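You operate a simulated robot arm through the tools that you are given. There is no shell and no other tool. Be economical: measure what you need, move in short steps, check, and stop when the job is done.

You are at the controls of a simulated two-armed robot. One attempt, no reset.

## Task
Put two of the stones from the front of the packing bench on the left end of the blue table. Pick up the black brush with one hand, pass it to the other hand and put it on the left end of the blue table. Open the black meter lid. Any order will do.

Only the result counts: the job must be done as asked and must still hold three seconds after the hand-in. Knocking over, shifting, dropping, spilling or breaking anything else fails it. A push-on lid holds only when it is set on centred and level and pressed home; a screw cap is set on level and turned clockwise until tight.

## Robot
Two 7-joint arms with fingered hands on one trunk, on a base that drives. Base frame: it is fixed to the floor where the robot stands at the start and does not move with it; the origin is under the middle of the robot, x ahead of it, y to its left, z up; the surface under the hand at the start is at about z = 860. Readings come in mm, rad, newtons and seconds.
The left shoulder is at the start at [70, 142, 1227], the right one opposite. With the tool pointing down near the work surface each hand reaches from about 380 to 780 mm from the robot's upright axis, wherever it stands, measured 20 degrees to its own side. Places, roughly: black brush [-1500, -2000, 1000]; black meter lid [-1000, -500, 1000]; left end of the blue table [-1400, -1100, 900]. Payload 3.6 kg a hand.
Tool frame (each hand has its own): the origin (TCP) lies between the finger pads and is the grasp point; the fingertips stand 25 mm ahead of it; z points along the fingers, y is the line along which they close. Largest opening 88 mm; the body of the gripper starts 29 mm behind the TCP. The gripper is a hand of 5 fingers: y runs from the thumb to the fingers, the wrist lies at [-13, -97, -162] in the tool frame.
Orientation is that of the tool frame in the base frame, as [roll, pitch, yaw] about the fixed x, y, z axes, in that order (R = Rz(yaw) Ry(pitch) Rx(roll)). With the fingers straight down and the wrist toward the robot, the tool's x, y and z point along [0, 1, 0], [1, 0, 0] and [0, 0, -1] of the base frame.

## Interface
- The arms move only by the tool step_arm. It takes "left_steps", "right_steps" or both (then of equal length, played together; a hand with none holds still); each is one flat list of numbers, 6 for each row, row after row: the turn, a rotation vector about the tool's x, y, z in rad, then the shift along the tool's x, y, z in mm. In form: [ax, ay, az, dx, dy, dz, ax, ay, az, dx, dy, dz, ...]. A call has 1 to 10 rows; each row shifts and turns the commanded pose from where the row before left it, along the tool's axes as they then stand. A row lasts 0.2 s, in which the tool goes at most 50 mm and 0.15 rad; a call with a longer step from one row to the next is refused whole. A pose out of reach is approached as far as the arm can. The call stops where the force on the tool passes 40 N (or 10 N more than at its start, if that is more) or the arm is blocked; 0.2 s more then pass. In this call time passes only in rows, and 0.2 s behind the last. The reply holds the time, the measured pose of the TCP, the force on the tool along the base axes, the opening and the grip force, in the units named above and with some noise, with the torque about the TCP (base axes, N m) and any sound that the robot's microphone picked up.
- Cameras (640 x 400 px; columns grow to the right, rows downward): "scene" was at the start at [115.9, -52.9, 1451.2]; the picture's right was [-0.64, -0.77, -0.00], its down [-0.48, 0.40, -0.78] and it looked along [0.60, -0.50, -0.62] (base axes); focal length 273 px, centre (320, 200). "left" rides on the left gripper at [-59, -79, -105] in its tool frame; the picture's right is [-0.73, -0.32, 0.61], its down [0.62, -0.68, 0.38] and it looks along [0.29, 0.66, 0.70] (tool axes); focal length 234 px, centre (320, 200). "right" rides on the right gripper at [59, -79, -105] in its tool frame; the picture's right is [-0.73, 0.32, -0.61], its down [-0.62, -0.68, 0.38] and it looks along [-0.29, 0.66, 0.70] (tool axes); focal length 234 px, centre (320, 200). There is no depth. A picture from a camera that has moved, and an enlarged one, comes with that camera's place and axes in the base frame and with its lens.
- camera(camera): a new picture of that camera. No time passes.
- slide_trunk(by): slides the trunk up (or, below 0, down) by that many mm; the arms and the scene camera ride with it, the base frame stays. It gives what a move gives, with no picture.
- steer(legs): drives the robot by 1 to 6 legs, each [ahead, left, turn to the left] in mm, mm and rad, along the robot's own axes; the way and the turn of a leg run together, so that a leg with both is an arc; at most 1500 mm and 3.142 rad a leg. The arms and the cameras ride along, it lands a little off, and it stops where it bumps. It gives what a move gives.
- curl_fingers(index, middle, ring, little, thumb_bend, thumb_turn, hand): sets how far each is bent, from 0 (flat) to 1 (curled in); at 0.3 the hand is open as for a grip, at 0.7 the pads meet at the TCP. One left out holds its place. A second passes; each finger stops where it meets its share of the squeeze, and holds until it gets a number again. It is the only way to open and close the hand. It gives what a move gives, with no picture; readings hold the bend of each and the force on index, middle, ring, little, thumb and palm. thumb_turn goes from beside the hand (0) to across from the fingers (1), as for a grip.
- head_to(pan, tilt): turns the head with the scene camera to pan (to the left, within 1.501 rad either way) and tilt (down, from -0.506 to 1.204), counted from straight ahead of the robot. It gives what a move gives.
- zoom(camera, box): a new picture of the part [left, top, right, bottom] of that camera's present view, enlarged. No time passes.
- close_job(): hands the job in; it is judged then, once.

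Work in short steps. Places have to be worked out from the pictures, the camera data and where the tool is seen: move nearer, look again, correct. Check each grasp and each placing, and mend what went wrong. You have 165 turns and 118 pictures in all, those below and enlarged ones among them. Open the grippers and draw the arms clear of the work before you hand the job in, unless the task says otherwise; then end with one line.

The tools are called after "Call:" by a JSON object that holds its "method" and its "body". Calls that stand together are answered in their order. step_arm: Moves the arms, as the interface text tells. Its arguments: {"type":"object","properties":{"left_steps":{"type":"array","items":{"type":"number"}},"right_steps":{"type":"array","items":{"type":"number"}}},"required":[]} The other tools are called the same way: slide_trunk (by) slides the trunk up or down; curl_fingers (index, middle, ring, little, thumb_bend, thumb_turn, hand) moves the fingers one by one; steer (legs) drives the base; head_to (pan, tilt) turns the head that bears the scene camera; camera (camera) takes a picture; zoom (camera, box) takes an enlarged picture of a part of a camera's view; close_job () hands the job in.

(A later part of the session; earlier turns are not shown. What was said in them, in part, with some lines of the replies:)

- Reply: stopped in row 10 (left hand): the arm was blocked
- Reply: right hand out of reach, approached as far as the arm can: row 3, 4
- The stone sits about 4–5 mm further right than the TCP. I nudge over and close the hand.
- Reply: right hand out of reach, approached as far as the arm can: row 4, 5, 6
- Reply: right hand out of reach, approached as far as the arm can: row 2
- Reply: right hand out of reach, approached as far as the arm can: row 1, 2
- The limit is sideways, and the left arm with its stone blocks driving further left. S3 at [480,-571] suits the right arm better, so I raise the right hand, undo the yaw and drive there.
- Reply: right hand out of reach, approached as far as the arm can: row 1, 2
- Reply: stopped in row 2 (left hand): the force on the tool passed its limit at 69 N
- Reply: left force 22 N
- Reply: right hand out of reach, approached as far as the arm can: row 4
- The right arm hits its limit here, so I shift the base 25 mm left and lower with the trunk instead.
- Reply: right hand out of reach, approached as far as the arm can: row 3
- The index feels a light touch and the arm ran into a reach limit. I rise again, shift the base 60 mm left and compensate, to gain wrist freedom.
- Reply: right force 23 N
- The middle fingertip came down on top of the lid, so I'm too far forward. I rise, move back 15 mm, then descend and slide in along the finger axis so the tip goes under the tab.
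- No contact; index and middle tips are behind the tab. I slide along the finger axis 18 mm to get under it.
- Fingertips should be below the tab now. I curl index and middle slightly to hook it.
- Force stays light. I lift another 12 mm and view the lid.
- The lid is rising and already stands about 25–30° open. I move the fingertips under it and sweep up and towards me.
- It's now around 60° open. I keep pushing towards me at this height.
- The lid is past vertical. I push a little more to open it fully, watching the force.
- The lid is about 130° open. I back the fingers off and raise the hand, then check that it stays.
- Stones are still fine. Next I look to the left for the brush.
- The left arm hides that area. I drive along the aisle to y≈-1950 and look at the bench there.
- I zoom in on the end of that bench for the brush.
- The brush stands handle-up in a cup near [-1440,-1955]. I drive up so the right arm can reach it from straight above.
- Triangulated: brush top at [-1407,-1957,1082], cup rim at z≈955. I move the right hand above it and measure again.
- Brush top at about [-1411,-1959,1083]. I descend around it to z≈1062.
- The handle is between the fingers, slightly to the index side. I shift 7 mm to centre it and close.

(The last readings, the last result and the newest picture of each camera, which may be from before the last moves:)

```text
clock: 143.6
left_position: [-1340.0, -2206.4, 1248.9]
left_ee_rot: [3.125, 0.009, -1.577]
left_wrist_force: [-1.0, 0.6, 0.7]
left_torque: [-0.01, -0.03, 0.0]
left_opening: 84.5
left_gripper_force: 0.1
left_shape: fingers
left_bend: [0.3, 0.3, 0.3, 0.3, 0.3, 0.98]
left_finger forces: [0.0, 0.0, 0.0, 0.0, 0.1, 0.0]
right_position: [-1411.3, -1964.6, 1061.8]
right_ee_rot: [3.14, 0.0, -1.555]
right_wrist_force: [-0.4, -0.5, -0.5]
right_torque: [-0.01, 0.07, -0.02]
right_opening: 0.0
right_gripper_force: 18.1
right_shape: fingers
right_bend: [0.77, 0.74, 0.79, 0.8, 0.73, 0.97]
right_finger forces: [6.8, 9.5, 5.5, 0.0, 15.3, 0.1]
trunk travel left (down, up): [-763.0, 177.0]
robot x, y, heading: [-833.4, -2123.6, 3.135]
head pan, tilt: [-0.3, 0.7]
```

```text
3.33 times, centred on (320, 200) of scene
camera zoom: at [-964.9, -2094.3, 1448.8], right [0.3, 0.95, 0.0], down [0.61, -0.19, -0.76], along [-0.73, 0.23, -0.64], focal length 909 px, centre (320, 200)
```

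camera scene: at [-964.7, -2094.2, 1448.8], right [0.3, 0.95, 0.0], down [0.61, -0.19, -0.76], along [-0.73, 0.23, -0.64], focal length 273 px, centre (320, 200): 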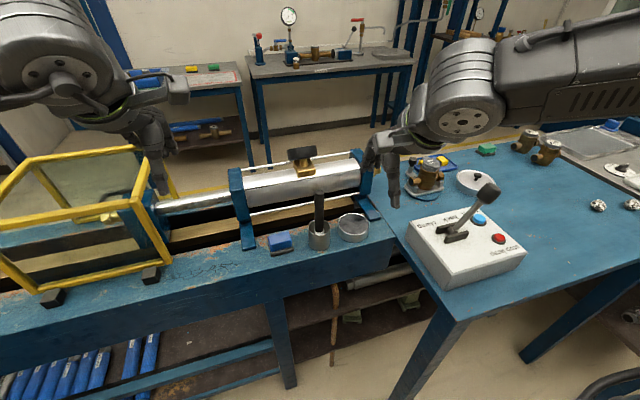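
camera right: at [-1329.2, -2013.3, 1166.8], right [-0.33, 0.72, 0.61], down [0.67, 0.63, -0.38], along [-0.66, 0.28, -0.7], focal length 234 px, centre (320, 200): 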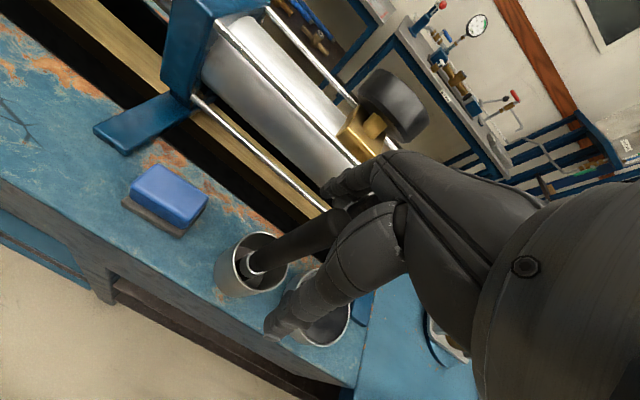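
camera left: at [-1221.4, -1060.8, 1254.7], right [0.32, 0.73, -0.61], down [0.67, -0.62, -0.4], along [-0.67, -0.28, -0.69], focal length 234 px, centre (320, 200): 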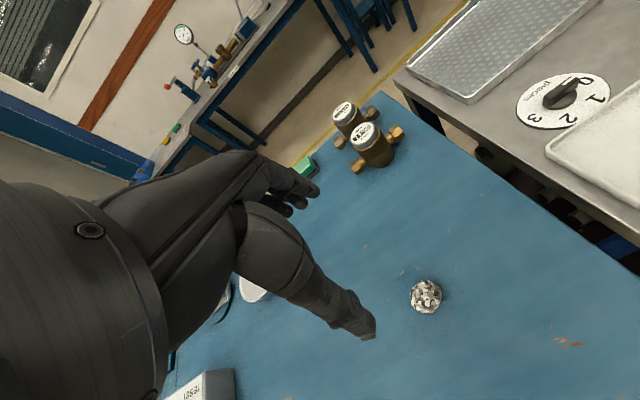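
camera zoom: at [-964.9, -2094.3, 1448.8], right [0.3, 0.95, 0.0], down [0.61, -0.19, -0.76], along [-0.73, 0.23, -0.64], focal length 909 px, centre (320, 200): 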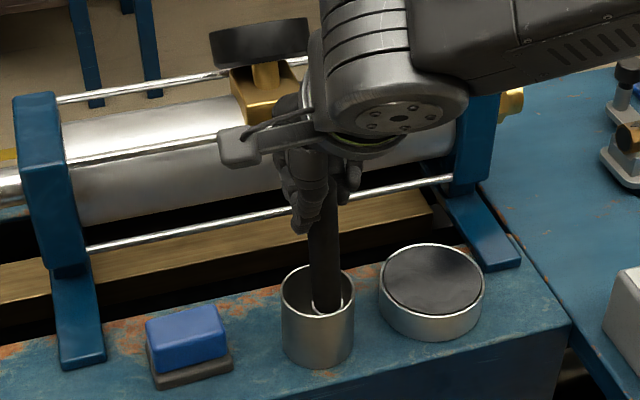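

Grip forces are present but the opening reads 0; I lift 30 mm slowly and check whether the brush comes along.

Call:
{"method": "step_arm", "body": {"right_steps": [0, 0, 0, 0, 0, -15, 0, 0, 0, 0, 0, -15]}}

Call:
{"method": "camera", "body": {"camera": "right"}}

Call:
{"method": "zoom", "body": {"camera": "scene", "box": [260, 140, 380, 260]}}

```text
clock: 144.2
left_position: [-1340.5, -2205.3, 1249.4]
left_ee_rot: [3.126, 0.008, -1.58]
left_wrist_force: [0.7, 0.4, 0.0]
left_torque: [-0.01, -0.01, 0.01]
left_opening: 84.3
left_gripper_force: 0.2
left_shape: fingers
left_bend: [0.3, 0.3, 0.3, 0.3, 0.3, 0.98]
left_finger forces: [0.0, 0.0, 0.1, 0.0, 0.0, 0.0]
right_position: [-1413.2, -1965.1, 1092.2]
right_ee_rot: [3.141, -0.002, -1.556]
right_wrist_force: [-0.2, 0.1, -0.5]
right_torque: [0.01, -0.02, 0.0]
right_opening: 0.0
right_gripper_force: 18.9
right_shape: fingers
right_bend: [0.77, 0.74, 0.79, 0.8, 0.73, 0.97]
right_finger forces: [7.0, 8.9, 6.1, 0.0, 15.3, 0.0]
trunk travel left (down, up): [-763.0, 177.0]
robot x, y, heading: [-826.2, -2125.4, 3.136]
head pan, tilt: [-0.3, 0.7]
```

```text
31 pictures are left
camera right: at [-1332.2, -2022.3, 1197.8], right [-0.33, 0.72, 0.61], down [0.67, 0.63, -0.38], along [-0.66, 0.28, -0.7], focal length 234 px, centre (320, 200)
```

right: 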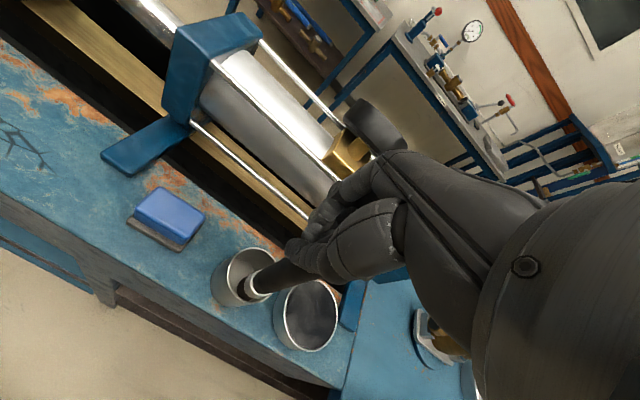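

```text
3.33 times, centred on (320, 200) of scene
camera zoom: at [-964.4, -2094.4, 1448.8], right [0.3, 0.95, 0.0], down [0.61, -0.19, -0.77], along [-0.73, 0.23, -0.64], focal length 909 px, centre (320, 200)
```

zoom: 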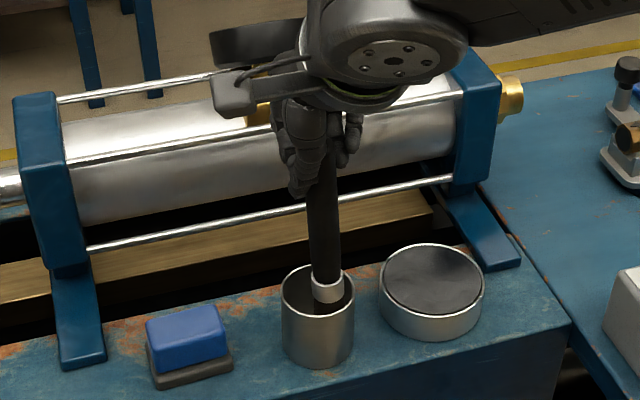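

The brush rises with the hand (its silver ferrule is showing). I lift it clear by another 165 mm.

Call:
{"method": "step_arm", "body": {"right_steps": [0, 0, 0, 0, 0, -20, 0, 0, 0, 0, 0, -30, 0, 0, 0, 0, 0, -40, 0, 0, 0, 0, 0, -40, 0, 0, 0, 0, 0, -35]}}

Call:
{"method": "camera", "body": {"camera": "scene"}}

```text
clock: 145.4
left_position: [-1340.5, -2206.7, 1248.9]
left_ee_rot: [3.126, 0.009, -1.577]
left_wrist_force: [-0.2, -1.2, 0.1]
left_torque: [0.01, -0.02, 0.01]
left_opening: 84.6
left_gripper_force: 0.1
left_shape: fingers
left_bend: [0.3, 0.3, 0.3, 0.3, 0.3, 0.98]
left_finger forces: [0.0, 0.0, 0.1, 0.1, 0.0, 0.0]
right_position: [-1412.2, -1965.0, 1260.1]
right_ee_rot: [-3.141, 0.0, -1.554]
right_wrist_force: [-0.1, -0.5, -0.5]
right_torque: [0.01, 0.01, 0.01]
right_opening: 0.0
right_gripper_force: 20.3
right_shape: fingers
right_bend: [0.78, 0.74, 0.79, 0.8, 0.73, 0.97]
right_finger forces: [7.5, 7.9, 7.9, 0.0, 16.1, 0.1]
trunk travel left (down, up): [-763.0, 177.0]
robot x, y, heading: [-832.3, -2121.5, 3.137]
head pan, tilt: [-0.3, 0.7]
```

```text
29 pictures are left
camera scene: at [-964.5, -2094.5, 1448.8], right [0.3, 0.95, 0.0], down [0.61, -0.19, -0.77], along [-0.73, 0.23, -0.64], focal length 273 px, centre (320, 200)
```

scene: 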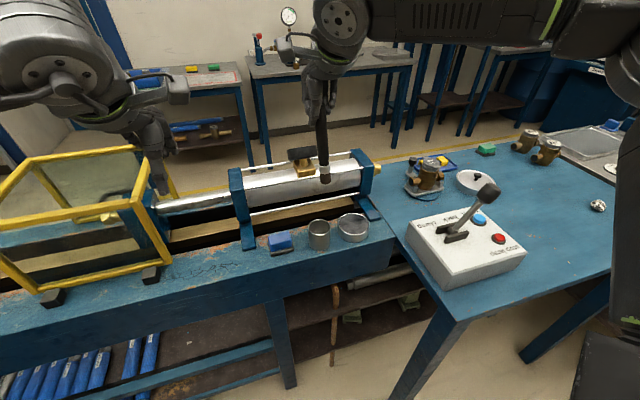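

The brush is out and the cup stands. I back into the aisle, then turn the left hand to point sideways towards the brush.

Call:
{"method": "steer", "body": {"legs": [[-380, 0, 0]]}}

Call:
{"method": "step_arm", "body": {"left_steps": [0, -0.145, 0, 0, 0, 0, 0, -0.145, 0, 0, 0, 0, 0, -0.145, 0, 0, 0, 0, 0, -0.145, 0, 0, 0, 0, 0, -0.145, 0, 0, 0, 0, 0, -0.145, 0, 0, 0, 0, 0, -0.145, 0, 0, 0, 0, 0, -0.145, 0, 0, 0, 0, 0, -0.145, 0, 0, 0, 0, 0, -0.145, 0, 0, 0, 0]}}

Call:
{"method": "head_to", "body": {"pan": -0.1, "tilt": 0.45}}

Call:
{"method": "camera", "body": {"camera": "scene"}}

```text
clock: 147.8
left_position: [-957.8, -2204.7, 1247.6]
left_ee_rot: [3.126, 0.008, -1.59]
left_wrist_force: [-0.2, 0.2, -0.2]
left_torque: [0.02, -0.02, 0.01]
left_opening: 84.6
left_gripper_force: 0.1
left_shape: fingers
left_bend: [0.3, 0.3, 0.3, 0.3, 0.3, 0.98]
left_finger forces: [0.1, 0.1, 0.1, 0.0, 0.0, 0.0]
right_position: [-1027.6, -1961.8, 1259.3]
right_ee_rot: [3.141, 0.0, -1.565]
right_wrist_force: [0.1, 0.5, -0.5]
right_torque: [-0.02, 0.01, 0.0]
right_opening: 0.0
right_gripper_force: 19.4
right_shape: fingers
right_bend: [0.78, 0.74, 0.79, 0.8, 0.73, 0.97]
right_finger forces: [7.5, 7.9, 7.9, 0.0, 16.1, 0.1]
trunk travel left (down, up): [-763.0, 177.0]
robot x, y, heading: [-447.8, -2125.5, 3.124]
head pan, tilt: [-0.3, 0.7]
```

```text
clock: 150.0
left_position: [-955.3, -2203.9, 1248.3]
left_ee_rot: [2.988, 1.46, -1.742]
left_wrist_force: [0.3, -0.3, 0.1]
left_torque: [0.02, 0.01, 0.01]
left_opening: 84.7
left_gripper_force: 0.1
left_shape: fingers
left_bend: [0.3, 0.3, 0.3, 0.3, 0.3, 0.98]
left_finger forces: [0.0, 0.1, 0.0, 0.0, 0.0, 0.0]
right_position: [-1026.4, -1962.2, 1260.0]
right_ee_rot: [3.142, 0.001, -1.566]
right_wrist_force: [0.5, -0.7, 1.1]
right_torque: [0.01, 0.0, -0.05]
right_opening: 0.0
right_gripper_force: 19.8
right_shape: fingers
right_bend: [0.78, 0.74, 0.79, 0.8, 0.73, 0.97]
right_finger forces: [7.5, 7.9, 8.0, 0.0, 16.2, 0.0]
trunk travel left (down, up): [-763.0, 177.0]
robot x, y, heading: [-448.7, -2122.4, 3.125]
head pan, tilt: [-0.3, 0.7]
```

```text
clock: 150.8
left_position: [-956.9, -2203.7, 1248.1]
left_ee_rot: [3.008, 1.456, -1.719]
left_wrist_force: [-0.4, 0.2, -0.3]
left_torque: [-0.01, 0.0, 0.03]
left_opening: 84.6
left_gripper_force: 0.0
left_shape: fingers
left_bend: [0.3, 0.3, 0.3, 0.3, 0.3, 0.98]
left_finger forces: [0.1, 0.1, 0.1, 0.0, 0.0, 0.0]
right_position: [-1025.3, -1962.5, 1259.2]
right_ee_rot: [-3.141, 0.0, -1.566]
right_wrist_force: [-0.4, -0.1, -0.5]
right_torque: [-0.02, -0.02, -0.01]
right_opening: 0.0
right_gripper_force: 19.3
right_shape: fingers
right_bend: [0.78, 0.74, 0.79, 0.8, 0.73, 0.97]
right_finger forces: [7.4, 8.0, 8.1, 0.0, 16.2, 0.0]
trunk travel left (down, up): [-763.0, 177.0]
robot x, y, heading: [-445.6, -2127.3, 3.126]
head pan, tilt: [-0.099, 0.45]
```

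```text
28 pictures are left
camera scene: at [-589.8, -2112.6, 1470.9], right [0.12, 0.99, 0.0], down [0.43, -0.05, -0.9], along [-0.89, 0.1, -0.44], focal length 273 px, centre (320, 200)
```

scene: 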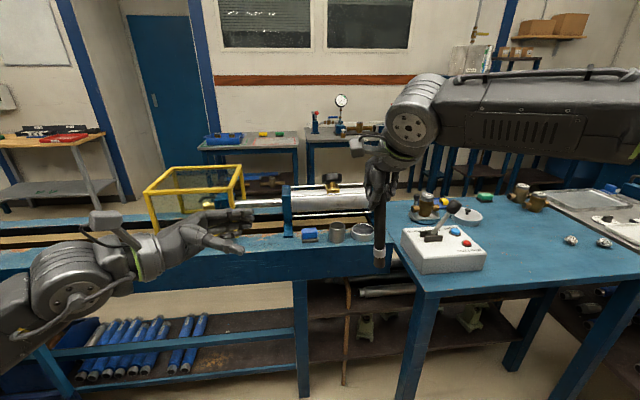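

The left hand points at the brush as wanted; the brush leans about 7° with its bottom to the right. I align the left hand to it and bring it to z≈1172, x≈-1031.

Call:
{"method": "step_arm", "body": {"left_steps": [0, -0.08, 0, 25, 25, 0, 0, -0.08, 0, 25, 25, 0, 0, -0.08, 0, 25, 25, 0]}}

Call:
{"method": "camera", "body": {"camera": "left"}}

Call:
{"method": "zoom", "body": {"camera": "scene", "box": [180, 130, 440, 290]}}

```text
clock: 151.6
left_position: [-1032.4, -2206.5, 1172.9]
left_ee_rot: [0.118, 1.44, 1.67]
left_wrist_force: [-0.2, 0.0, -0.5]
left_torque: [-0.01, -0.01, -0.02]
left_opening: 84.6
left_gripper_force: 0.0
left_shape: fingers
left_bend: [0.3, 0.3, 0.3, 0.3, 0.3, 0.98]
left_finger forces: [0.1, 0.0, 0.0, 0.0, 0.0, 0.0]
right_position: [-1026.4, -1960.6, 1258.4]
right_ee_rot: [-3.141, -0.002, -1.565]
right_wrist_force: [-1.1, -0.7, 0.0]
right_torque: [0.0, 0.02, 0.0]
right_opening: 0.3
right_gripper_force: 19.7
right_shape: fingers
right_bend: [0.78, 0.74, 0.79, 0.8, 0.73, 0.97]
right_finger forces: [7.5, 7.9, 8.1, 0.1, 16.2, 0.1]
trunk travel left (down, up): [-763.0, 177.0]
robot x, y, heading: [-446.9, -2130.4, 3.125]
head pan, tilt: [-0.099, 0.45]
```

```text
27 pictures are left
camera left: at [-953.7, -2318.5, 1215.0], right [0.34, 0.5, 0.79], down [0.68, 0.45, -0.58], along [-0.65, 0.74, -0.19], focal length 234 px, centre (320, 200)
```

left: 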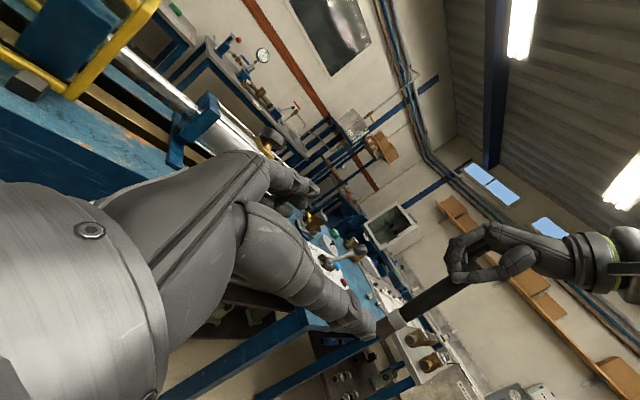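

```text
2.46 times, centred on (310, 210) of scene
camera zoom: at [-591.0, -2111.9, 1470.9], right [0.12, 0.99, 0.0], down [0.43, -0.05, -0.9], along [-0.89, 0.1, -0.44], focal length 671 px, centre (345, 175)
```

zoom: 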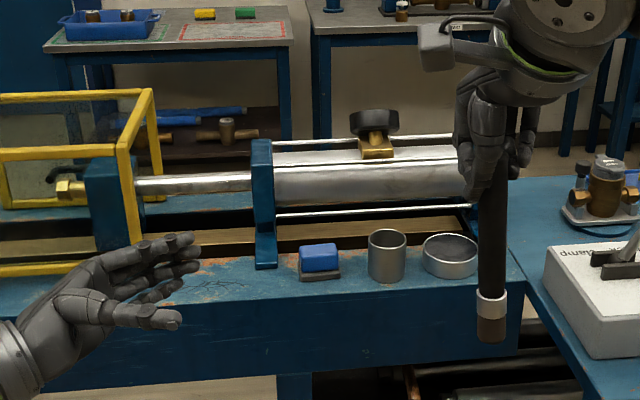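

Triangulated: handle at x≈-1019, y≈-1949, ferrule at z 1132, right fingers at z≈1233. I adjust and advance the left hand 200 mm towards the handle.

Call:
{"method": "step_arm", "body": {"left_steps": [0, 0, 0, 17.4, -8.9, 0, 0, 0, 0, 0, 0, 40, 0, 0, 0, 0, 0, 40, 0, 0, 0, 0, 0, 40, 0, 0, 0, 0, 0, 40, 0, 0, 0, 0, 0, 35]}}

Call:
{"method": "camera", "body": {"camera": "left"}}

Call:
{"method": "zoom", "body": {"camera": "scene", "box": [280, 130, 460, 290]}}

```text
clock: 153.0
left_position: [-1021.0, -2009.5, 1182.3]
left_ee_rot: [0.114, 1.443, 1.667]
left_wrist_force: [-0.1, 1.0, 0.3]
left_torque: [0.01, 0.01, -0.03]
left_opening: 84.8
left_gripper_force: 0.1
left_shape: fingers
left_bend: [0.3, 0.3, 0.3, 0.3, 0.3, 0.98]
left_finger forces: [0.0, 0.0, 0.0, 0.0, 0.0, 0.1]
right_position: [-1025.0, -1961.6, 1260.2]
right_ee_rot: [-3.141, -0.002, -1.567]
right_wrist_force: [-0.1, 0.2, -0.7]
right_torque: [0.01, -0.01, 0.03]
right_opening: 0.0
right_gripper_force: 19.8
right_shape: fingers
right_bend: [0.78, 0.74, 0.79, 0.8, 0.73, 0.97]
right_finger forces: [7.4, 7.8, 8.0, 0.0, 16.2, 0.0]
trunk travel left (down, up): [-763.0, 177.0]
robot x, y, heading: [-447.0, -2124.9, 3.123]
head pan, tilt: [-0.099, 0.45]
```

```text
25 pictures are left
camera left: at [-943.6, -2121.2, 1224.9], right [0.34, 0.5, 0.79], down [0.68, 0.45, -0.58], along [-0.65, 0.74, -0.19], focal length 234 px, centre (320, 200)
```

left: 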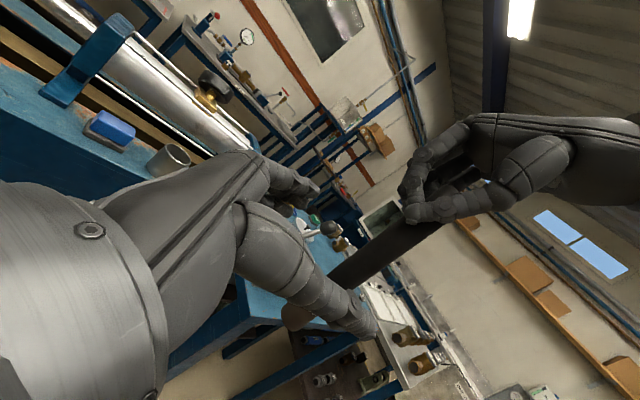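

```text
2.50 times, centred on (370, 210) of scene
camera zoom: at [-589.9, -2111.3, 1471.0], right [0.12, 0.99, 0.0], down [0.43, -0.05, -0.9], along [-0.89, 0.1, -0.44], focal length 682 px, centre (195, 175)
```

zoom: 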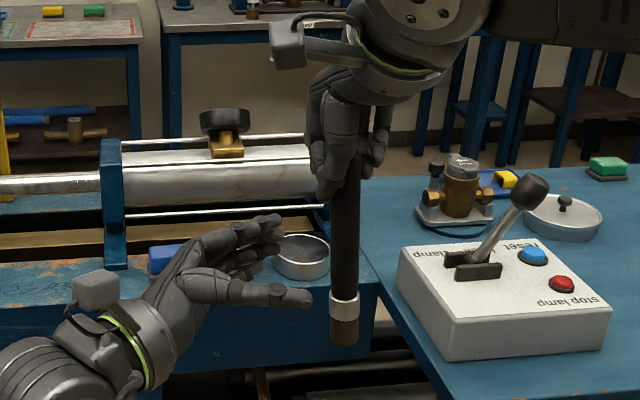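

The handle lines up between left thumb and fingers. I advance the last 52 mm and close the left hand.

Call:
{"method": "step_arm", "body": {"left_steps": [0, 0, 0, 0, 0, 30, 0, 0, 0, 0, 0, 22]}}

Call:
{"method": "curl_fingers", "body": {"hand": "left", "index": 0.8, "middle": 0.8, "ring": 0.8, "little": 0.8, "thumb_bend": 0.8}}

Call:
{"method": "zoom", "body": {"camera": "scene", "box": [280, 130, 460, 290]}}

```text
clock: 153.6
left_position: [-1020.3, -1956.4, 1191.3]
left_ee_rot: [0.118, 1.442, 1.673]
left_wrist_force: [-0.8, -0.1, -1.0]
left_torque: [0.03, -0.01, 0.01]
left_opening: 84.7
left_gripper_force: 0.1
left_shape: fingers
left_bend: [0.3, 0.3, 0.3, 0.3, 0.3, 0.98]
left_finger forces: [0.0, 0.0, 0.0, 0.0, 0.0, 0.0]
right_position: [-1025.4, -1959.7, 1260.4]
right_ee_rot: [3.141, -0.002, -1.565]
right_wrist_force: [0.1, 0.9, -0.7]
right_torque: [0.01, 0.03, -0.01]
right_opening: 0.0
right_gripper_force: 19.7
right_shape: fingers
right_bend: [0.78, 0.74, 0.79, 0.8, 0.73, 0.97]
right_finger forces: [7.6, 7.8, 8.0, 0.0, 16.2, 0.1]
trunk travel left (down, up): [-763.0, 177.0]
robot x, y, heading: [-447.7, -2126.5, 3.119]
head pan, tilt: [-0.099, 0.45]
```

```text
clock: 154.6
left_position: [-1019.0, -1957.4, 1190.4]
left_ee_rot: [0.12, 1.442, 1.672]
left_wrist_force: [6.3, 3.1, -1.4]
left_torque: [0.15, 0.4, -0.2]
left_opening: 2.2
left_gripper_force: 28.8
left_shape: fingers
left_bend: [0.77, 0.77, 0.78, 0.78, 0.68, 0.99]
left_finger forces: [9.4, 6.9, 7.0, 9.4, 25.1, 0.1]
right_position: [-1025.7, -1962.5, 1260.0]
right_ee_rot: [3.142, 0.0, -1.564]
right_wrist_force: [-5.7, -4.5, 2.1]
right_torque: [-0.33, -0.05, 0.24]
right_opening: 0.0
right_gripper_force: 29.6
right_shape: fingers
right_bend: [0.78, 0.74, 0.79, 0.8, 0.73, 0.97]
right_finger forces: [16.9, 7.6, 20.2, 0.1, 14.5, 0.0]
trunk travel left (down, up): [-763.0, 177.0]
robot x, y, heading: [-449.0, -2122.8, 3.123]
head pan, tilt: [-0.099, 0.45]
```

```text
2.50 times, centred on (370, 210) of scene
camera zoom: at [-589.9, -2112.3, 1471.0], right [0.12, 0.99, 0.0], down [0.43, -0.05, -0.9], along [-0.89, 0.1, -0.44], focal length 682 px, centre (195, 175)
```

zoom: 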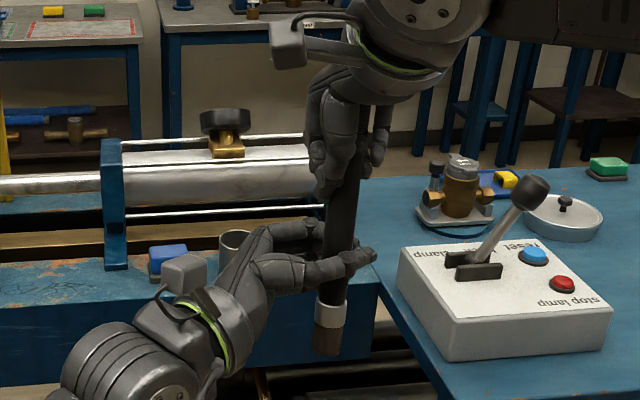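

The left hand grips the handle with all fingers (29 N). I open the right hand and lift it off.

Call:
{"method": "curl_fingers", "body": {"hand": "right", "index": 0.3, "middle": 0.3, "ring": 0.3, "little": 0.3, "thumb_bend": 0.3}}

Call:
{"method": "step_arm", "body": {"right_steps": [0, 0, 0, 0, 0, -30, 0, 0, 0, 0, 0, -40, 0, 0, 0, -30, 0, -20, 0, 0, 0, -45, 0, 0, 0, 0, 0, -45, 0, 0, 0, 0, 0, -45, 0, 0]}}

Call:
{"method": "zoom", "body": {"camera": "scene", "box": [240, 110, 480, 290]}}

```text
clock: 155.6
left_position: [-1019.5, -1958.9, 1192.1]
left_ee_rot: [0.129, 1.442, 1.682]
left_wrist_force: [0.5, -0.2, -0.4]
left_torque: [-0.02, 0.0, -0.01]
left_opening: 0.4
left_gripper_force: 20.3
left_shape: fingers
left_bend: [0.78, 0.78, 0.79, 0.8, 0.71, 0.97]
left_finger forces: [8.4, 5.2, 4.3, 2.7, 20.4, 0.0]
right_position: [-1026.1, -1961.9, 1259.7]
right_ee_rot: [-3.142, 0.001, -1.566]
right_wrist_force: [1.0, 0.6, -0.8]
right_torque: [0.04, 0.02, 0.04]
right_opening: 84.4
right_gripper_force: 0.0
right_shape: fingers
right_bend: [0.3, 0.3, 0.3, 0.3, 0.3, 0.98]
right_finger forces: [0.0, 0.0, 0.1, 0.1, 0.0, 0.0]
trunk travel left (down, up): [-763.0, 177.0]
robot x, y, heading: [-445.3, -2125.7, 3.122]
head pan, tilt: [-0.099, 0.45]
```

```text
clock: 157.0
left_position: [-1019.6, -1956.8, 1190.4]
left_ee_rot: [0.121, 1.442, 1.673]
left_wrist_force: [0.2, 0.8, -0.4]
left_torque: [-0.02, -0.02, -0.03]
left_opening: 0.6
left_gripper_force: 20.4
left_shape: fingers
left_bend: [0.78, 0.78, 0.79, 0.8, 0.71, 0.97]
left_finger forces: [8.3, 5.2, 4.1, 2.8, 20.3, 0.0]
right_position: [-1030.0, -1795.2, 1346.4]
right_ee_rot: [3.139, 0.0, -1.565]
right_wrist_force: [-0.3, -0.1, 0.7]
right_torque: [0.0, 0.0, 0.01]
right_opening: 84.6
right_gripper_force: 0.0
right_shape: fingers
right_bend: [0.3, 0.3, 0.3, 0.3, 0.3, 0.98]
right_finger forces: [0.0, 0.0, 0.0, 0.1, 0.0, 0.1]
trunk travel left (down, up): [-763.0, 177.0]
robot x, y, heading: [-452.0, -2126.9, 3.127]
head pan, tilt: [-0.099, 0.45]
```

```text
2.22 times, centred on (360, 200) of scene
camera zoom: at [-589.4, -2111.1, 1471.0], right [0.12, 0.99, 0.0], down [0.43, -0.05, -0.9], along [-0.89, 0.1, -0.44], focal length 606 px, centre (231, 200)
```

zoom: 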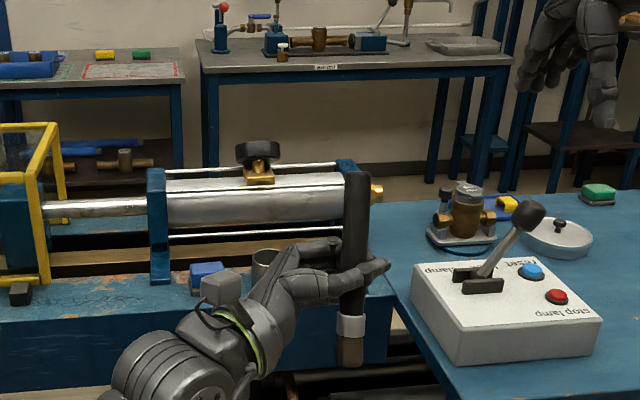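

Handover done: the left hand alone holds the brush. I draw it back and turn the hand to point down again, which lays the brush level.

Call:
{"method": "step_arm", "body": {"left_steps": [0, 0, 0, 0, 0, -45, 0, 0, 0, 0, 0, -45, 0, 0, 0, 0, 0, -45, 0, 0, 0, -40, 0, -20, 0, 0.145, 0, 0, 0, 0, 0, 0.145, 0, 0, 0, 0, 0, 0.145, 0, 0, 0, 0, 0, 0.145, 0, 0, 0, 0, 0, 0.145, 0, 0, 0, 0, 0, 0.145, 0, 0, 0, 0]}}

Call:
{"method": "step_arm", "body": {"left_steps": [0, 0.145, 0, 0, 0, 0, 0, 0.145, 0, 0, 0, 0, 0, 0.145, 0, 0, 0, 0, 0, 0.145, 0, 0, 0, 0, 0, 0.145, 0, 0, 0, 0, 0, 0.11, 0, 0, 0, 0]}}

Call:
{"method": "camera", "body": {"camera": "scene"}}

```text
clock: 159.2
left_position: [-1022.5, -2117.2, 1210.3]
left_ee_rot: [3.119, 0.826, -1.606]
left_wrist_force: [0.3, -0.4, -0.1]
left_torque: [-0.01, 0.02, 0.04]
left_opening: 0.3
left_gripper_force: 18.4
left_shape: fingers
left_bend: [0.78, 0.79, 0.79, 0.8, 0.73, 0.97]
left_finger forces: [8.7, 4.2, 3.1, 2.1, 18.1, 0.0]
right_position: [-1029.7, -1796.4, 1346.3]
right_ee_rot: [3.141, -0.001, -1.566]
right_wrist_force: [0.1, -0.4, 0.4]
right_torque: [0.01, 0.0, 0.0]
right_opening: 84.2
right_gripper_force: 0.0
right_shape: fingers
right_bend: [0.3, 0.3, 0.3, 0.3, 0.3, 0.98]
right_finger forces: [0.0, 0.0, 0.0, 0.0, 0.1, 0.0]
trunk travel left (down, up): [-763.0, 177.0]
robot x, y, heading: [-449.2, -2126.8, 3.12]
head pan, tilt: [-0.099, 0.45]
```

```text
clock: 160.6
left_position: [-1020.2, -2117.3, 1209.6]
left_ee_rot: [3.127, -0.009, -1.589]
left_wrist_force: [0.1, 0.0, 0.1]
left_torque: [-0.03, -0.01, 0.0]
left_opening: 0.1
left_gripper_force: 15.9
left_shape: fingers
left_bend: [0.79, 0.79, 0.79, 0.8, 0.73, 0.97]
left_finger forces: [9.1, 3.4, 2.9, 2.0, 15.0, 0.1]
right_position: [-1029.6, -1795.7, 1346.4]
right_ee_rot: [3.141, -0.001, -1.567]
right_wrist_force: [-0.2, 0.7, -0.1]
right_torque: [-0.02, 0.02, 0.02]
right_opening: 84.6
right_gripper_force: 0.0
right_shape: fingers
right_bend: [0.3, 0.3, 0.3, 0.3, 0.3, 0.98]
right_finger forces: [0.0, 0.0, 0.0, 0.0, 0.1, 0.0]
trunk travel left (down, up): [-763.0, 177.0]
robot x, y, heading: [-450.6, -2124.5, 3.125]
head pan, tilt: [-0.099, 0.45]
```

```text
21 pictures are left
camera scene: at [-589.6, -2111.6, 1471.0], right [0.12, 0.99, 0.0], down [0.43, -0.05, -0.9], along [-0.89, 0.1, -0.44], focal length 273 px, centre (320, 200)
```

scene: 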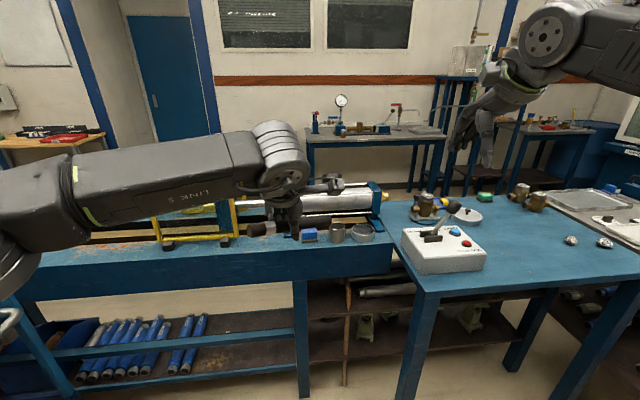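

The brush is held level. I drive back along the aisle to the blue table's left end.

Call:
{"method": "steer", "body": {"legs": [[0, -930, 0.015]]}}

Call:
{"method": "head_to", "body": {"pan": -0.05, "tilt": 0.7}}

Call:
{"method": "steer", "body": {"legs": [[290, 0, 0]]}}

Call:
{"method": "camera", "body": {"camera": "scene"}}

```text
clock: 165.4
left_position: [-1027.8, -1230.2, 1209.5]
left_ee_rot: [3.125, -0.007, -1.54]
left_wrist_force: [-1.0, -0.5, -0.2]
left_torque: [0.0, -0.01, 0.02]
left_opening: 0.1
left_gripper_force: 16.0
left_shape: fingers
left_bend: [0.79, 0.79, 0.79, 0.8, 0.73, 0.97]
left_finger forces: [9.2, 3.6, 2.7, 2.0, 15.1, 0.1]
right_position: [-1052.2, -909.8, 1347.6]
right_ee_rot: [-3.141, 0.0, -1.518]
right_wrist_force: [0.4, 0.0, -0.4]
right_torque: [0.01, -0.01, 0.02]
right_opening: 84.5
right_gripper_force: 0.1
right_shape: fingers
right_bend: [0.3, 0.3, 0.3, 0.3, 0.3, 0.98]
right_finger forces: [0.0, 0.0, 0.0, 0.0, 0.0, 0.1]
trunk travel left (down, up): [-763.0, 177.0]
robot x, y, heading: [-456.9, -1210.6, -3.116]
head pan, tilt: [-0.099, 0.45]
```

```text
clock: 166.1
left_position: [-1027.6, -1229.9, 1210.2]
left_ee_rot: [3.126, -0.007, -1.54]
left_wrist_force: [-0.4, 0.4, -1.2]
left_torque: [0.0, 0.0, 0.01]
left_opening: 0.1
left_gripper_force: 16.4
left_shape: fingers
left_bend: [0.79, 0.79, 0.79, 0.8, 0.73, 0.97]
left_finger forces: [9.2, 3.6, 2.7, 2.0, 15.1, 0.1]
right_position: [-1052.7, -909.2, 1346.4]
right_ee_rot: [3.14, 0.001, -1.519]
right_wrist_force: [0.0, 0.0, 0.6]
right_torque: [0.0, 0.02, 0.02]
right_opening: 84.5
right_gripper_force: 0.0
right_shape: fingers
right_bend: [0.3, 0.3, 0.3, 0.3, 0.3, 0.98]
right_finger forces: [0.0, 0.0, 0.0, 0.1, 0.0, 0.1]
trunk travel left (down, up): [-763.0, 177.0]
robot x, y, heading: [-455.8, -1212.1, -3.109]
head pan, tilt: [-0.051, 0.7]
```

```text
clock: 168.2
left_position: [-1321.9, -1235.5, 1210.9]
left_ee_rot: [3.122, -0.008, -1.546]
left_wrist_force: [-0.5, -0.5, -0.6]
left_torque: [0.01, 0.01, -0.04]
left_opening: 0.0
left_gripper_force: 16.2
left_shape: fingers
left_bend: [0.79, 0.79, 0.79, 0.8, 0.73, 0.97]
left_finger forces: [9.2, 3.4, 2.7, 2.0, 15.1, 0.0]
right_position: [-1345.2, -914.0, 1347.9]
right_ee_rot: [3.139, 0.002, -1.524]
right_wrist_force: [-0.2, 0.1, 0.0]
right_torque: [0.03, 0.01, 0.01]
right_opening: 84.3
right_gripper_force: 0.0
right_shape: fingers
right_bend: [0.3, 0.3, 0.3, 0.3, 0.3, 0.98]
right_finger forces: [0.0, 0.1, 0.1, 0.1, 0.0, 0.0]
trunk travel left (down, up): [-763.0, 177.0]
robot x, y, heading: [-751.8, -1219.2, -3.114]
head pan, tilt: [-0.051, 0.7]
```

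```text
20 pictures are left
camera scene: at [-885.1, -1217.0, 1449.0], right [0.02, 1.0, 0.0], down [0.64, -0.02, -0.77], along [-0.77, 0.02, -0.64], focal length 273 px, centre (320, 200)
```

scene: 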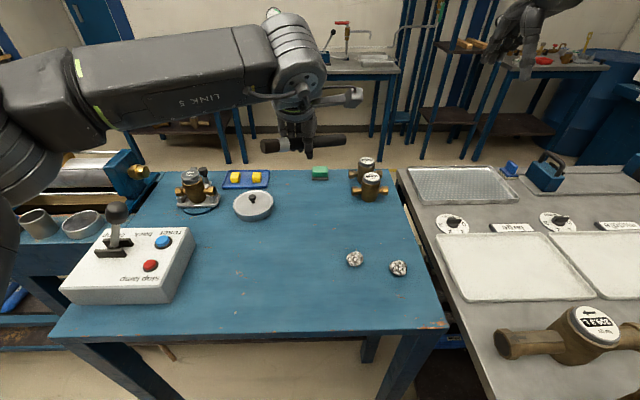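

Stones are undisturbed. I carry the brush over to [-1400,-1105] and descend to z≈985.

Call:
{"method": "step_arm", "body": {"left_steps": [0, 0, 0, -32.5, 19.5, 0, 0, 0, 0, -32.5, 19.5, 0, 0, 0, 0, -32.5, 19.5, 0, 0, 0, 0, -32.5, 19.5, 0, 0, 0, 0, 0, 0, 45, 0, 0, 0, 0, 0, 45, 0, 0, 0, 0, 0, 45, 0, 0, 0, 0, 0, 45, 0, 0, 0, 0, 0, 45]}}

Call:
{"method": "camera", "body": {"camera": "scene"}}

Call:
{"method": "camera", "body": {"camera": "left"}}

```text
clock: 170.2
left_position: [-1409.7, -1108.8, 982.9]
left_ee_rot: [3.125, -0.008, -1.548]
left_wrist_force: [0.2, 0.1, -1.3]
left_torque: [-0.01, -0.01, 0.01]
left_opening: 0.1
left_gripper_force: 15.2
left_shape: fingers
left_bend: [0.79, 0.79, 0.79, 0.8, 0.73, 0.97]
left_finger forces: [9.5, 3.1, 2.3, 1.9, 13.9, 0.0]
right_position: [-1346.9, -915.1, 1346.9]
right_ee_rot: [-3.14, 0.0, -1.524]
right_wrist_force: [-0.2, -0.4, 0.9]
right_torque: [-0.02, 0.05, -0.05]
right_opening: 84.4
right_gripper_force: 0.0
right_shape: fingers
right_bend: [0.3, 0.3, 0.3, 0.3, 0.3, 0.98]
right_finger forces: [0.0, 0.0, 0.0, 0.0, 0.1, 0.0]
trunk travel left (down, up): [-763.0, 177.0]
robot x, y, heading: [-750.6, -1221.0, -3.113]
head pan, tilt: [-0.051, 0.7]
```

```text
19 pictures are left
camera scene: at [-887.8, -1216.9, 1448.8], right [0.02, 1.0, 0.0], down [0.64, -0.02, -0.76], along [-0.76, 0.02, -0.64], focal length 273 px, centre (320, 200)
```

scene: 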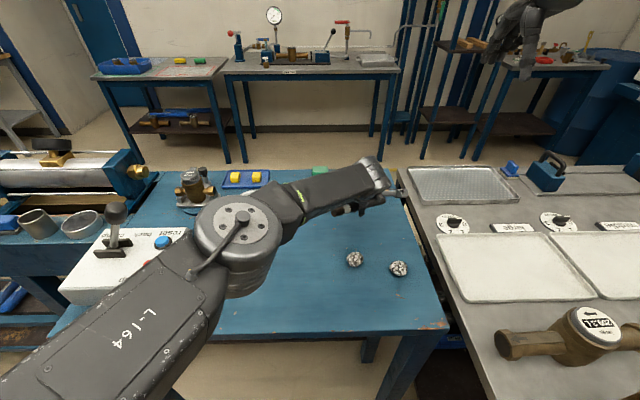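

```text
18 pictures are left
camera left: at [-1330.3, -1045.7, 1084.5], right [0.3, 0.73, -0.62], down [0.69, -0.61, -0.39], along [-0.66, -0.31, -0.68], focal length 234 px, centre (320, 200)
```

left: 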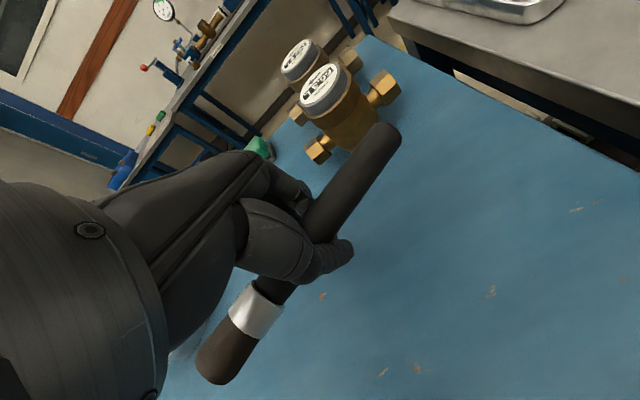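

The brush is roughly level over the table. I lower in finer steps until contact.

Call:
{"method": "step_arm", "body": {"left_steps": [0, 0, 0, 0, 0, 20, 0, 0, 0, 0, 0, 15, 0, 0, 0, 0, 0, 5, 0, 0, 0, 0, 0, 4, 0, 0, 0, 0, 0, 3, 0, 0, 0, 0, 0, 3, 0, 0, 0, 0, 0, 2]}}

Call:
{"method": "camera", "body": {"camera": "left"}}

```text
clock: 171.8
left_position: [-1407.9, -1109.0, 933.6]
left_ee_rot: [3.124, -0.006, -1.548]
left_wrist_force: [-0.7, -0.3, 0.3]
left_torque: [0.01, 0.0, 0.0]
left_opening: 0.4
left_gripper_force: 14.9
left_shape: fingers
left_bend: [0.79, 0.79, 0.79, 0.8, 0.73, 0.97]
left_finger forces: [9.5, 3.1, 2.3, 1.8, 13.4, 0.0]
right_position: [-1346.8, -915.1, 1347.1]
right_ee_rot: [-3.141, -0.001, -1.524]
right_wrist_force: [0.1, 0.1, 0.4]
right_torque: [-0.03, 0.01, 0.0]
right_opening: 84.8
right_gripper_force: 0.0
right_shape: fingers
right_bend: [0.3, 0.3, 0.3, 0.3, 0.3, 0.98]
right_finger forces: [0.0, 0.1, 0.1, 0.1, 0.0, 0.0]
trunk travel left (down, up): [-763.0, 177.0]
robot x, y, heading: [-750.0, -1218.4, -3.112]
head pan, tilt: [-0.051, 0.7]
```

```text
17 pictures are left
camera left: at [-1329.5, -1047.0, 1034.8], right [0.3, 0.73, -0.62], down [0.69, -0.61, -0.39], along [-0.66, -0.31, -0.68], focal length 234 px, centre (320, 200)
```

left: 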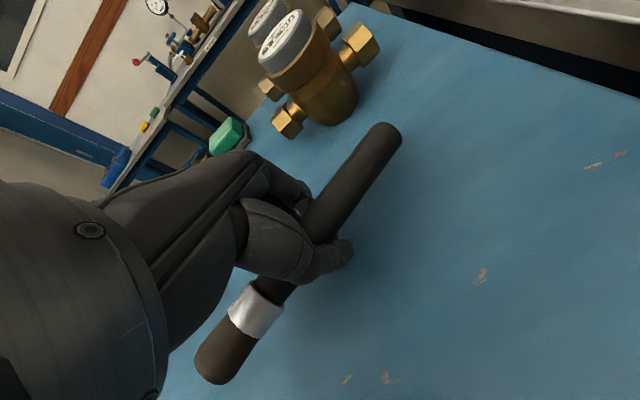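

No contact yet at z 933. I continue down in 2–3 mm steps.

Call:
{"method": "step_arm", "body": {"left_steps": [0, 0, 0, 0, 0, 3, 0, 0, 0, 0, 0, 3, 0, 0, 0, 0, 0, 2, 0, 0, 0, 0, 0, 2, 0, 0, 0, 0, 0, 2]}}

```text
clock: 173.0
left_position: [-1405.4, -1113.2, 924.3]
left_ee_rot: [3.121, -0.004, -1.545]
left_wrist_force: [-0.4, 0.4, 16.5]
left_torque: [0.1, -0.09, 0.01]
left_opening: 0.0
left_gripper_force: 24.0
left_shape: fingers
left_bend: [0.79, 0.79, 0.79, 0.8, 0.75, 0.97]
left_finger forces: [3.0, 3.0, 2.3, 1.9, 37.8, 0.0]
left hand out of reach, approached as far as the arm can: row 2
right_position: [-1342.8, -914.8, 1349.4]
right_ee_rot: [3.139, 0.001, -1.524]
right_wrist_force: [-1.1, 0.1, -0.5]
right_torque: [0.01, -0.03, 0.0]
right_opening: 84.6
right_gripper_force: 0.1
right_shape: fingers
right_bend: [0.3, 0.3, 0.3, 0.3, 0.3, 0.98]
right_finger forces: [0.1, 0.1, 0.1, 0.0, 0.0, 0.1]
trunk travel left (down, up): [-763.0, 177.0]
robot x, y, heading: [-749.5, -1220.7, -3.115]
head pan, tilt: [-0.051, 0.7]
```

Contact at z 924 (thumb on the table). I ease up 1 mm and open the hand in stages to let the brush down.

Call:
{"method": "step_arm", "body": {"left_steps": [0, 0, 0, 0, 0, -1.5]}}

Call:
{"method": "curl_fingers", "body": {"hand": "left", "index": 0.65, "middle": 0.65, "ring": 0.65, "little": 0.65, "thumb_bend": 0.62}}

Call:
{"method": "curl_fingers", "body": {"hand": "left", "index": 0.3, "middle": 0.3, "ring": 0.3, "little": 0.3, "thumb_bend": 0.3}}

Call:
{"method": "camera", "body": {"camera": "left"}}

```text
clock: 173.4
left_position: [-1406.9, -1112.2, 924.3]
left_ee_rot: [3.123, -0.008, -1.546]
left_wrist_force: [-0.1, 0.0, 7.7]
left_torque: [0.05, -0.04, 0.02]
left_opening: 0.0
left_gripper_force: 19.2
left_shape: fingers
left_bend: [0.79, 0.79, 0.79, 0.8, 0.75, 0.97]
left_finger forces: [3.4, 2.9, 2.4, 2.0, 28.9, 0.0]
right_position: [-1344.6, -915.6, 1348.5]
right_ee_rot: [3.14, -0.001, -1.524]
right_wrist_force: [-0.3, -0.3, 0.0]
right_torque: [0.02, 0.03, -0.01]
right_opening: 84.4
right_gripper_force: 0.1
right_shape: fingers
right_bend: [0.3, 0.3, 0.3, 0.3, 0.3, 0.98]
right_finger forces: [0.1, 0.0, 0.0, 0.0, 0.1, 0.1]
trunk travel left (down, up): [-763.0, 177.0]
robot x, y, heading: [-751.9, -1218.3, -3.112]
head pan, tilt: [-0.051, 0.7]
```

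```text
clock: 174.4
left_position: [-1405.5, -1110.3, 926.4]
left_ee_rot: [3.122, -0.006, -1.546]
left_wrist_force: [-2.3, 4.2, 20.6]
left_torque: [0.27, 0.01, 0.0]
left_opening: 2.8
left_gripper_force: 11.8
left_shape: fingers
left_bend: [0.67, 0.66, 0.65, 0.65, 0.68, 1.0]
left_finger forces: [8.7, 2.0, 0.1, 0.0, 13.4, 0.0]
right_position: [-1342.9, -913.4, 1350.1]
right_ee_rot: [3.139, 0.0, -1.523]
right_wrist_force: [0.5, 1.2, 0.1]
right_torque: [0.02, 0.03, 0.02]
right_opening: 84.5
right_gripper_force: 0.1
right_shape: fingers
right_bend: [0.3, 0.3, 0.3, 0.3, 0.3, 0.98]
right_finger forces: [0.0, 0.0, 0.0, 0.0, 0.0, 0.0]
trunk travel left (down, up): [-763.0, 177.0]
robot x, y, heading: [-751.2, -1218.7, -3.113]
head pan, tilt: [-0.051, 0.7]
```

```text
clock: 175.0
left_position: [-1411.4, -1112.6, 925.2]
left_ee_rot: [3.122, -0.006, -1.544]
left_wrist_force: [-0.7, -0.1, -0.5]
left_torque: [0.01, 0.01, 0.01]
left_opening: 84.3
left_gripper_force: 0.4
left_shape: fingers
left_bend: [0.3, 0.3, 0.3, 0.3, 0.3, 0.98]
left_finger forces: [0.0, 0.0, 0.0, 0.1, 0.1, 0.1]
right_position: [-1348.8, -915.0, 1346.5]
right_ee_rot: [-3.14, 0.0, -1.524]
right_wrist_force: [-0.3, 0.2, 0.6]
right_torque: [-0.05, -0.02, 0.02]
right_opening: 84.4
right_gripper_force: 0.0
right_shape: fingers
right_bend: [0.3, 0.3, 0.3, 0.3, 0.3, 0.98]
right_finger forces: [0.1, 0.0, 0.0, 0.0, 0.1, 0.0]
trunk travel left (down, up): [-763.0, 177.0]
robot x, y, heading: [-750.3, -1220.4, -3.119]
head pan, tilt: [-0.051, 0.7]
stopped (left hand): the force on the tool passed its limit at 40 N (the readings are from after the stop); the commanded pose is now the measured one
```

```text
16 pictures are left
camera left: at [-1330.7, -1049.9, 1026.2], right [0.29, 0.73, -0.62], down [0.69, -0.61, -0.39], along [-0.66, -0.31, -0.68], focal length 234 px, centre (320, 200)
```

left: 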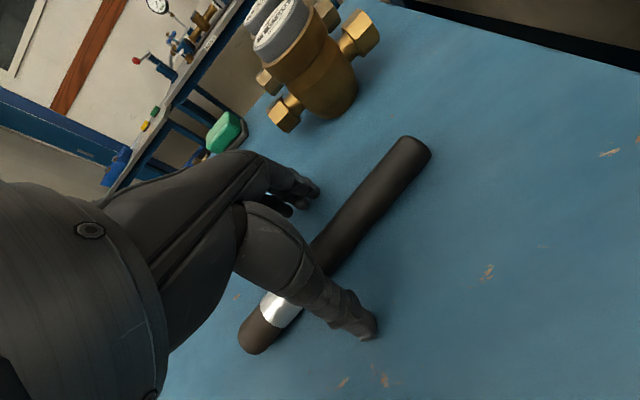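

The brush lies on the table. I raise the left hand straight up and look.

Call:
{"method": "step_arm", "body": {"left_steps": [0, 0, 0, 0, 0, -15, 0, 0, 0, 0, 0, -25, 0, 0, 0, 0, 0, -40, 0, 0, 0, 0, 0, -45, 0, 0, 0, 0, 0, -45, 0, 0, 0, 0, 0, -45, 0, 0, 0, 0, 0, -45]}}

Call:
{"method": "camera", "body": {"camera": "left"}}

```text
clock: 176.6
left_position: [-1403.4, -1112.5, 1183.7]
left_ee_rot: [3.121, -0.005, -1.545]
left_wrist_force: [-0.2, 0.4, 0.6]
left_torque: [0.02, -0.01, -0.02]
left_opening: 84.4
left_gripper_force: 0.1
left_shape: fingers
left_bend: [0.3, 0.3, 0.3, 0.3, 0.3, 0.98]
left_finger forces: [0.0, 0.0, 0.0, 0.0, 0.0, 0.0]
right_position: [-1345.3, -916.3, 1348.0]
right_ee_rot: [3.141, 0.001, -1.525]
right_wrist_force: [0.8, 0.1, -0.1]
right_torque: [-0.02, -0.01, 0.02]
right_opening: 84.4
right_gripper_force: 0.1
right_shape: fingers
right_bend: [0.3, 0.3, 0.3, 0.3, 0.3, 0.98]
right_finger forces: [0.1, 0.0, 0.0, 0.0, 0.0, 0.0]
trunk travel left (down, up): [-763.0, 177.0]
robot x, y, heading: [-748.8, -1221.6, -3.115]
head pan, tilt: [-0.051, 0.7]
```

```text
15 pictures are left
camera left: at [-1324.1, -1049.9, 1285.7], right [0.29, 0.73, -0.62], down [0.69, -0.61, -0.39], along [-0.66, -0.31, -0.68], focal length 234 px, centre (320, 200)
```

left: 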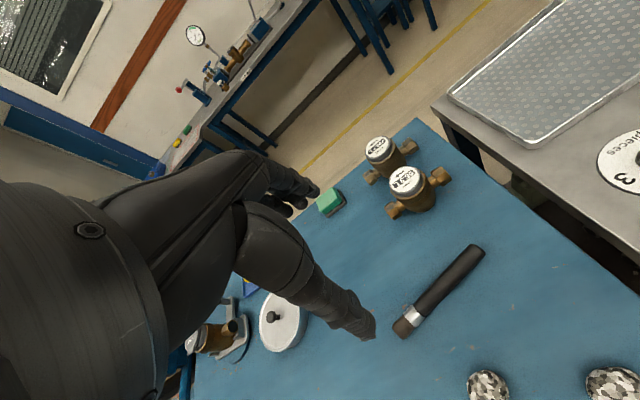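

Brush, centred at about [-1403,-1110], and both stones lie on the left end. I back away and check the meter lid and everything else.

Call:
{"method": "steer", "body": {"legs": [[-350, 0, -0.02], [0, -400, 0]]}}

Call:
{"method": "head_to", "body": {"pan": -0.4, "tilt": 0.65}}

Call:
{"method": "camera", "body": {"camera": "scene"}}

```text
clock: 181.0
left_position: [-1043.7, -688.6, 1183.1]
left_ee_rot: [3.12, -0.005, -1.574]
left_wrist_force: [-0.3, 0.1, -0.6]
left_torque: [0.02, 0.03, -0.03]
left_opening: 84.4
left_gripper_force: 0.1
left_shape: fingers
left_bend: [0.3, 0.3, 0.3, 0.3, 0.3, 0.98]
left_finger forces: [0.0, 0.1, 0.1, 0.1, 0.1, 0.1]
right_position: [-981.0, -493.6, 1346.3]
right_ee_rot: [-3.141, 0.002, -1.552]
right_wrist_force: [0.5, 0.8, 0.3]
right_torque: [0.0, -0.03, 0.0]
right_opening: 84.5
right_gripper_force: 0.1
right_shape: fingers
right_bend: [0.3, 0.3, 0.3, 0.3, 0.3, 0.98]
right_finger forces: [0.0, 0.0, 0.0, 0.0, 0.0, 0.1]
trunk travel left (down, up): [-763.0, 177.0]
robot x, y, heading: [-392.1, -814.4, 3.145]
head pan, tilt: [-0.051, 0.7]
```

```text
clock: 181.8
left_position: [-1044.0, -687.8, 1182.3]
left_ee_rot: [3.12, -0.006, -1.574]
left_wrist_force: [1.1, -0.5, 0.6]
left_torque: [-0.02, 0.01, 0.02]
left_opening: 84.6
left_gripper_force: 0.0
left_shape: fingers
left_bend: [0.3, 0.3, 0.3, 0.3, 0.3, 0.98]
left_finger forces: [0.0, 0.1, 0.0, 0.0, 0.0, 0.0]
right_position: [-979.4, -491.7, 1346.2]
right_ee_rot: [3.141, 0.001, -1.55]
right_wrist_force: [0.2, -0.1, -1.0]
right_torque: [-0.01, 0.01, 0.01]
right_opening: 84.3
right_gripper_force: 0.1
right_shape: fingers
right_bend: [0.3, 0.3, 0.3, 0.3, 0.3, 0.98]
right_finger forces: [0.0, 0.0, 0.0, 0.0, 0.0, 0.0]
trunk travel left (down, up): [-763.0, 177.0]
robot x, y, heading: [-395.0, -813.8, 3.142]
head pan, tilt: [-0.4, 0.649]
```

```text
14 pictures are left
camera scene: at [-524.0, -777.1, 1453.1], right [0.39, 0.92, 0.0], down [0.56, -0.24, -0.8], along [-0.73, 0.31, -0.6], focal length 273 px, centre (320, 200)
```

scene: 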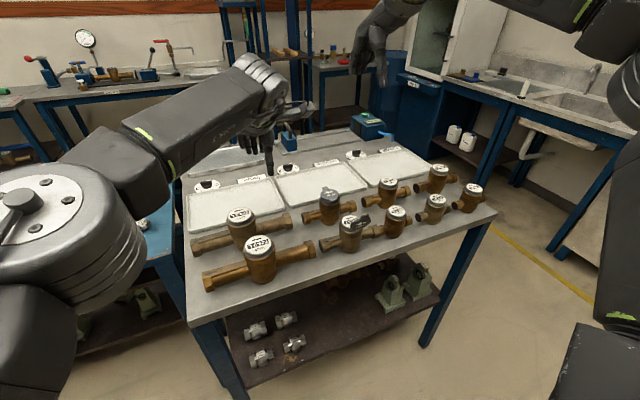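

Call:
{"method": "zoom", "body": {"camera": "scene", "box": [290, 170, 430, 270]}}

```text
4.00 times, centred on (360, 220) of scene
camera zoom: at [-524.0, -777.1, 1453.1], right [0.39, 0.92, 0.0], down [0.56, -0.24, -0.8], along [-0.73, 0.31, -0.6], focal length 1091 px, centre (160, 120)
```

zoom: 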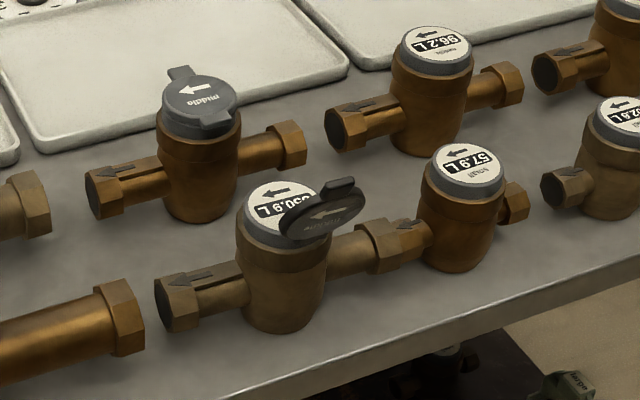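

The lid stands open past vertical and the meters are undisturbed. I back the arms clear of the tables and take one last look at the blue table.

Call:
{"method": "steer", "body": {"legs": [[-150, 150, 0]]}}

Call:
{"method": "head_to", "body": {"pan": 0.15, "tilt": 0.5}}

Call:
{"method": "camera", "body": {"camera": "scene"}}

```text
clock: 183.5
left_position: [-897.5, -839.0, 1181.5]
left_ee_rot: [3.122, -0.009, -1.571]
left_wrist_force: [-0.6, 0.1, -0.4]
left_torque: [0.01, 0.02, 0.0]
left_opening: 84.5
left_gripper_force: 0.1
left_shape: fingers
left_bend: [0.3, 0.3, 0.3, 0.3, 0.3, 0.98]
left_finger forces: [0.0, 0.0, 0.0, 0.1, 0.0, 0.0]
right_position: [-834.7, -642.0, 1345.7]
right_ee_rot: [3.141, -0.001, -1.55]
right_wrist_force: [-0.5, 0.8, 0.7]
right_torque: [-0.01, 0.0, -0.01]
right_opening: 84.7
right_gripper_force: 0.1
right_shape: fingers
right_bend: [0.3, 0.3, 0.3, 0.3, 0.3, 0.98]
right_finger forces: [0.0, 0.0, 0.0, 0.1, 0.0, 0.1]
trunk travel left (down, up): [-763.0, 177.0]
robot x, y, heading: [-248.8, -967.7, 3.138]
head pan, tilt: [-0.4, 0.649]
```

```text
clock: 184.4
left_position: [-897.6, -839.9, 1183.7]
left_ee_rot: [3.121, -0.005, -1.573]
left_wrist_force: [-1.4, 0.0, -0.2]
left_torque: [0.01, 0.01, 0.01]
left_opening: 84.9
left_gripper_force: 0.1
left_shape: fingers
left_bend: [0.3, 0.3, 0.3, 0.3, 0.3, 0.98]
left_finger forces: [0.0, 0.1, 0.0, 0.0, 0.0, 0.1]
right_position: [-833.4, -643.9, 1347.7]
right_ee_rot: [3.141, 0.001, -1.551]
right_wrist_force: [0.0, -0.6, 0.1]
right_torque: [-0.03, 0.01, 0.02]
right_opening: 84.5
right_gripper_force: 0.2
right_shape: fingers
right_bend: [0.3, 0.3, 0.3, 0.3, 0.3, 0.98]
right_finger forces: [0.0, 0.1, 0.0, 0.0, 0.0, 0.1]
trunk travel left (down, up): [-763.0, 177.0]
robot x, y, heading: [-246.1, -965.1, 3.14]
head pan, tilt: [0.15, 0.499]
```

```text
12 pictures are left
camera scene: at [-387.1, -976.0, 1466.5], right [-0.15, 0.99, 0.0], down [0.47, 0.07, -0.88], along [-0.87, -0.13, -0.48], focal length 273 px, centre (320, 200)
```

scene: 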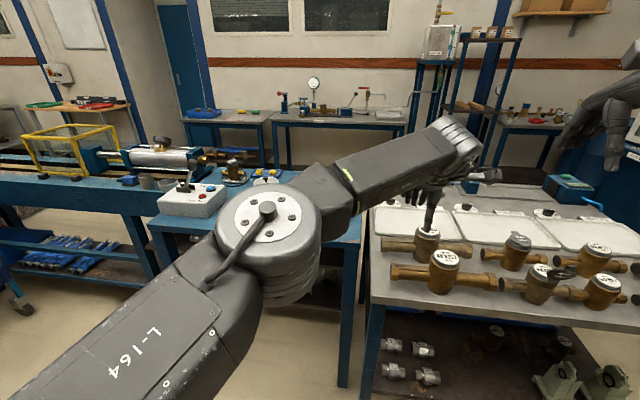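

Everything is in place and both hands are open and clear, so I hand the job in.

Call:
{"method": "close_job", "body": {}}

```text
The job is handed in.
```

The job is handed in: two stones and the brush, passed from the right hand to the left, lie on the blue table's left end (I took "left" as the +y end), and the black meter lid stands open past vertical.
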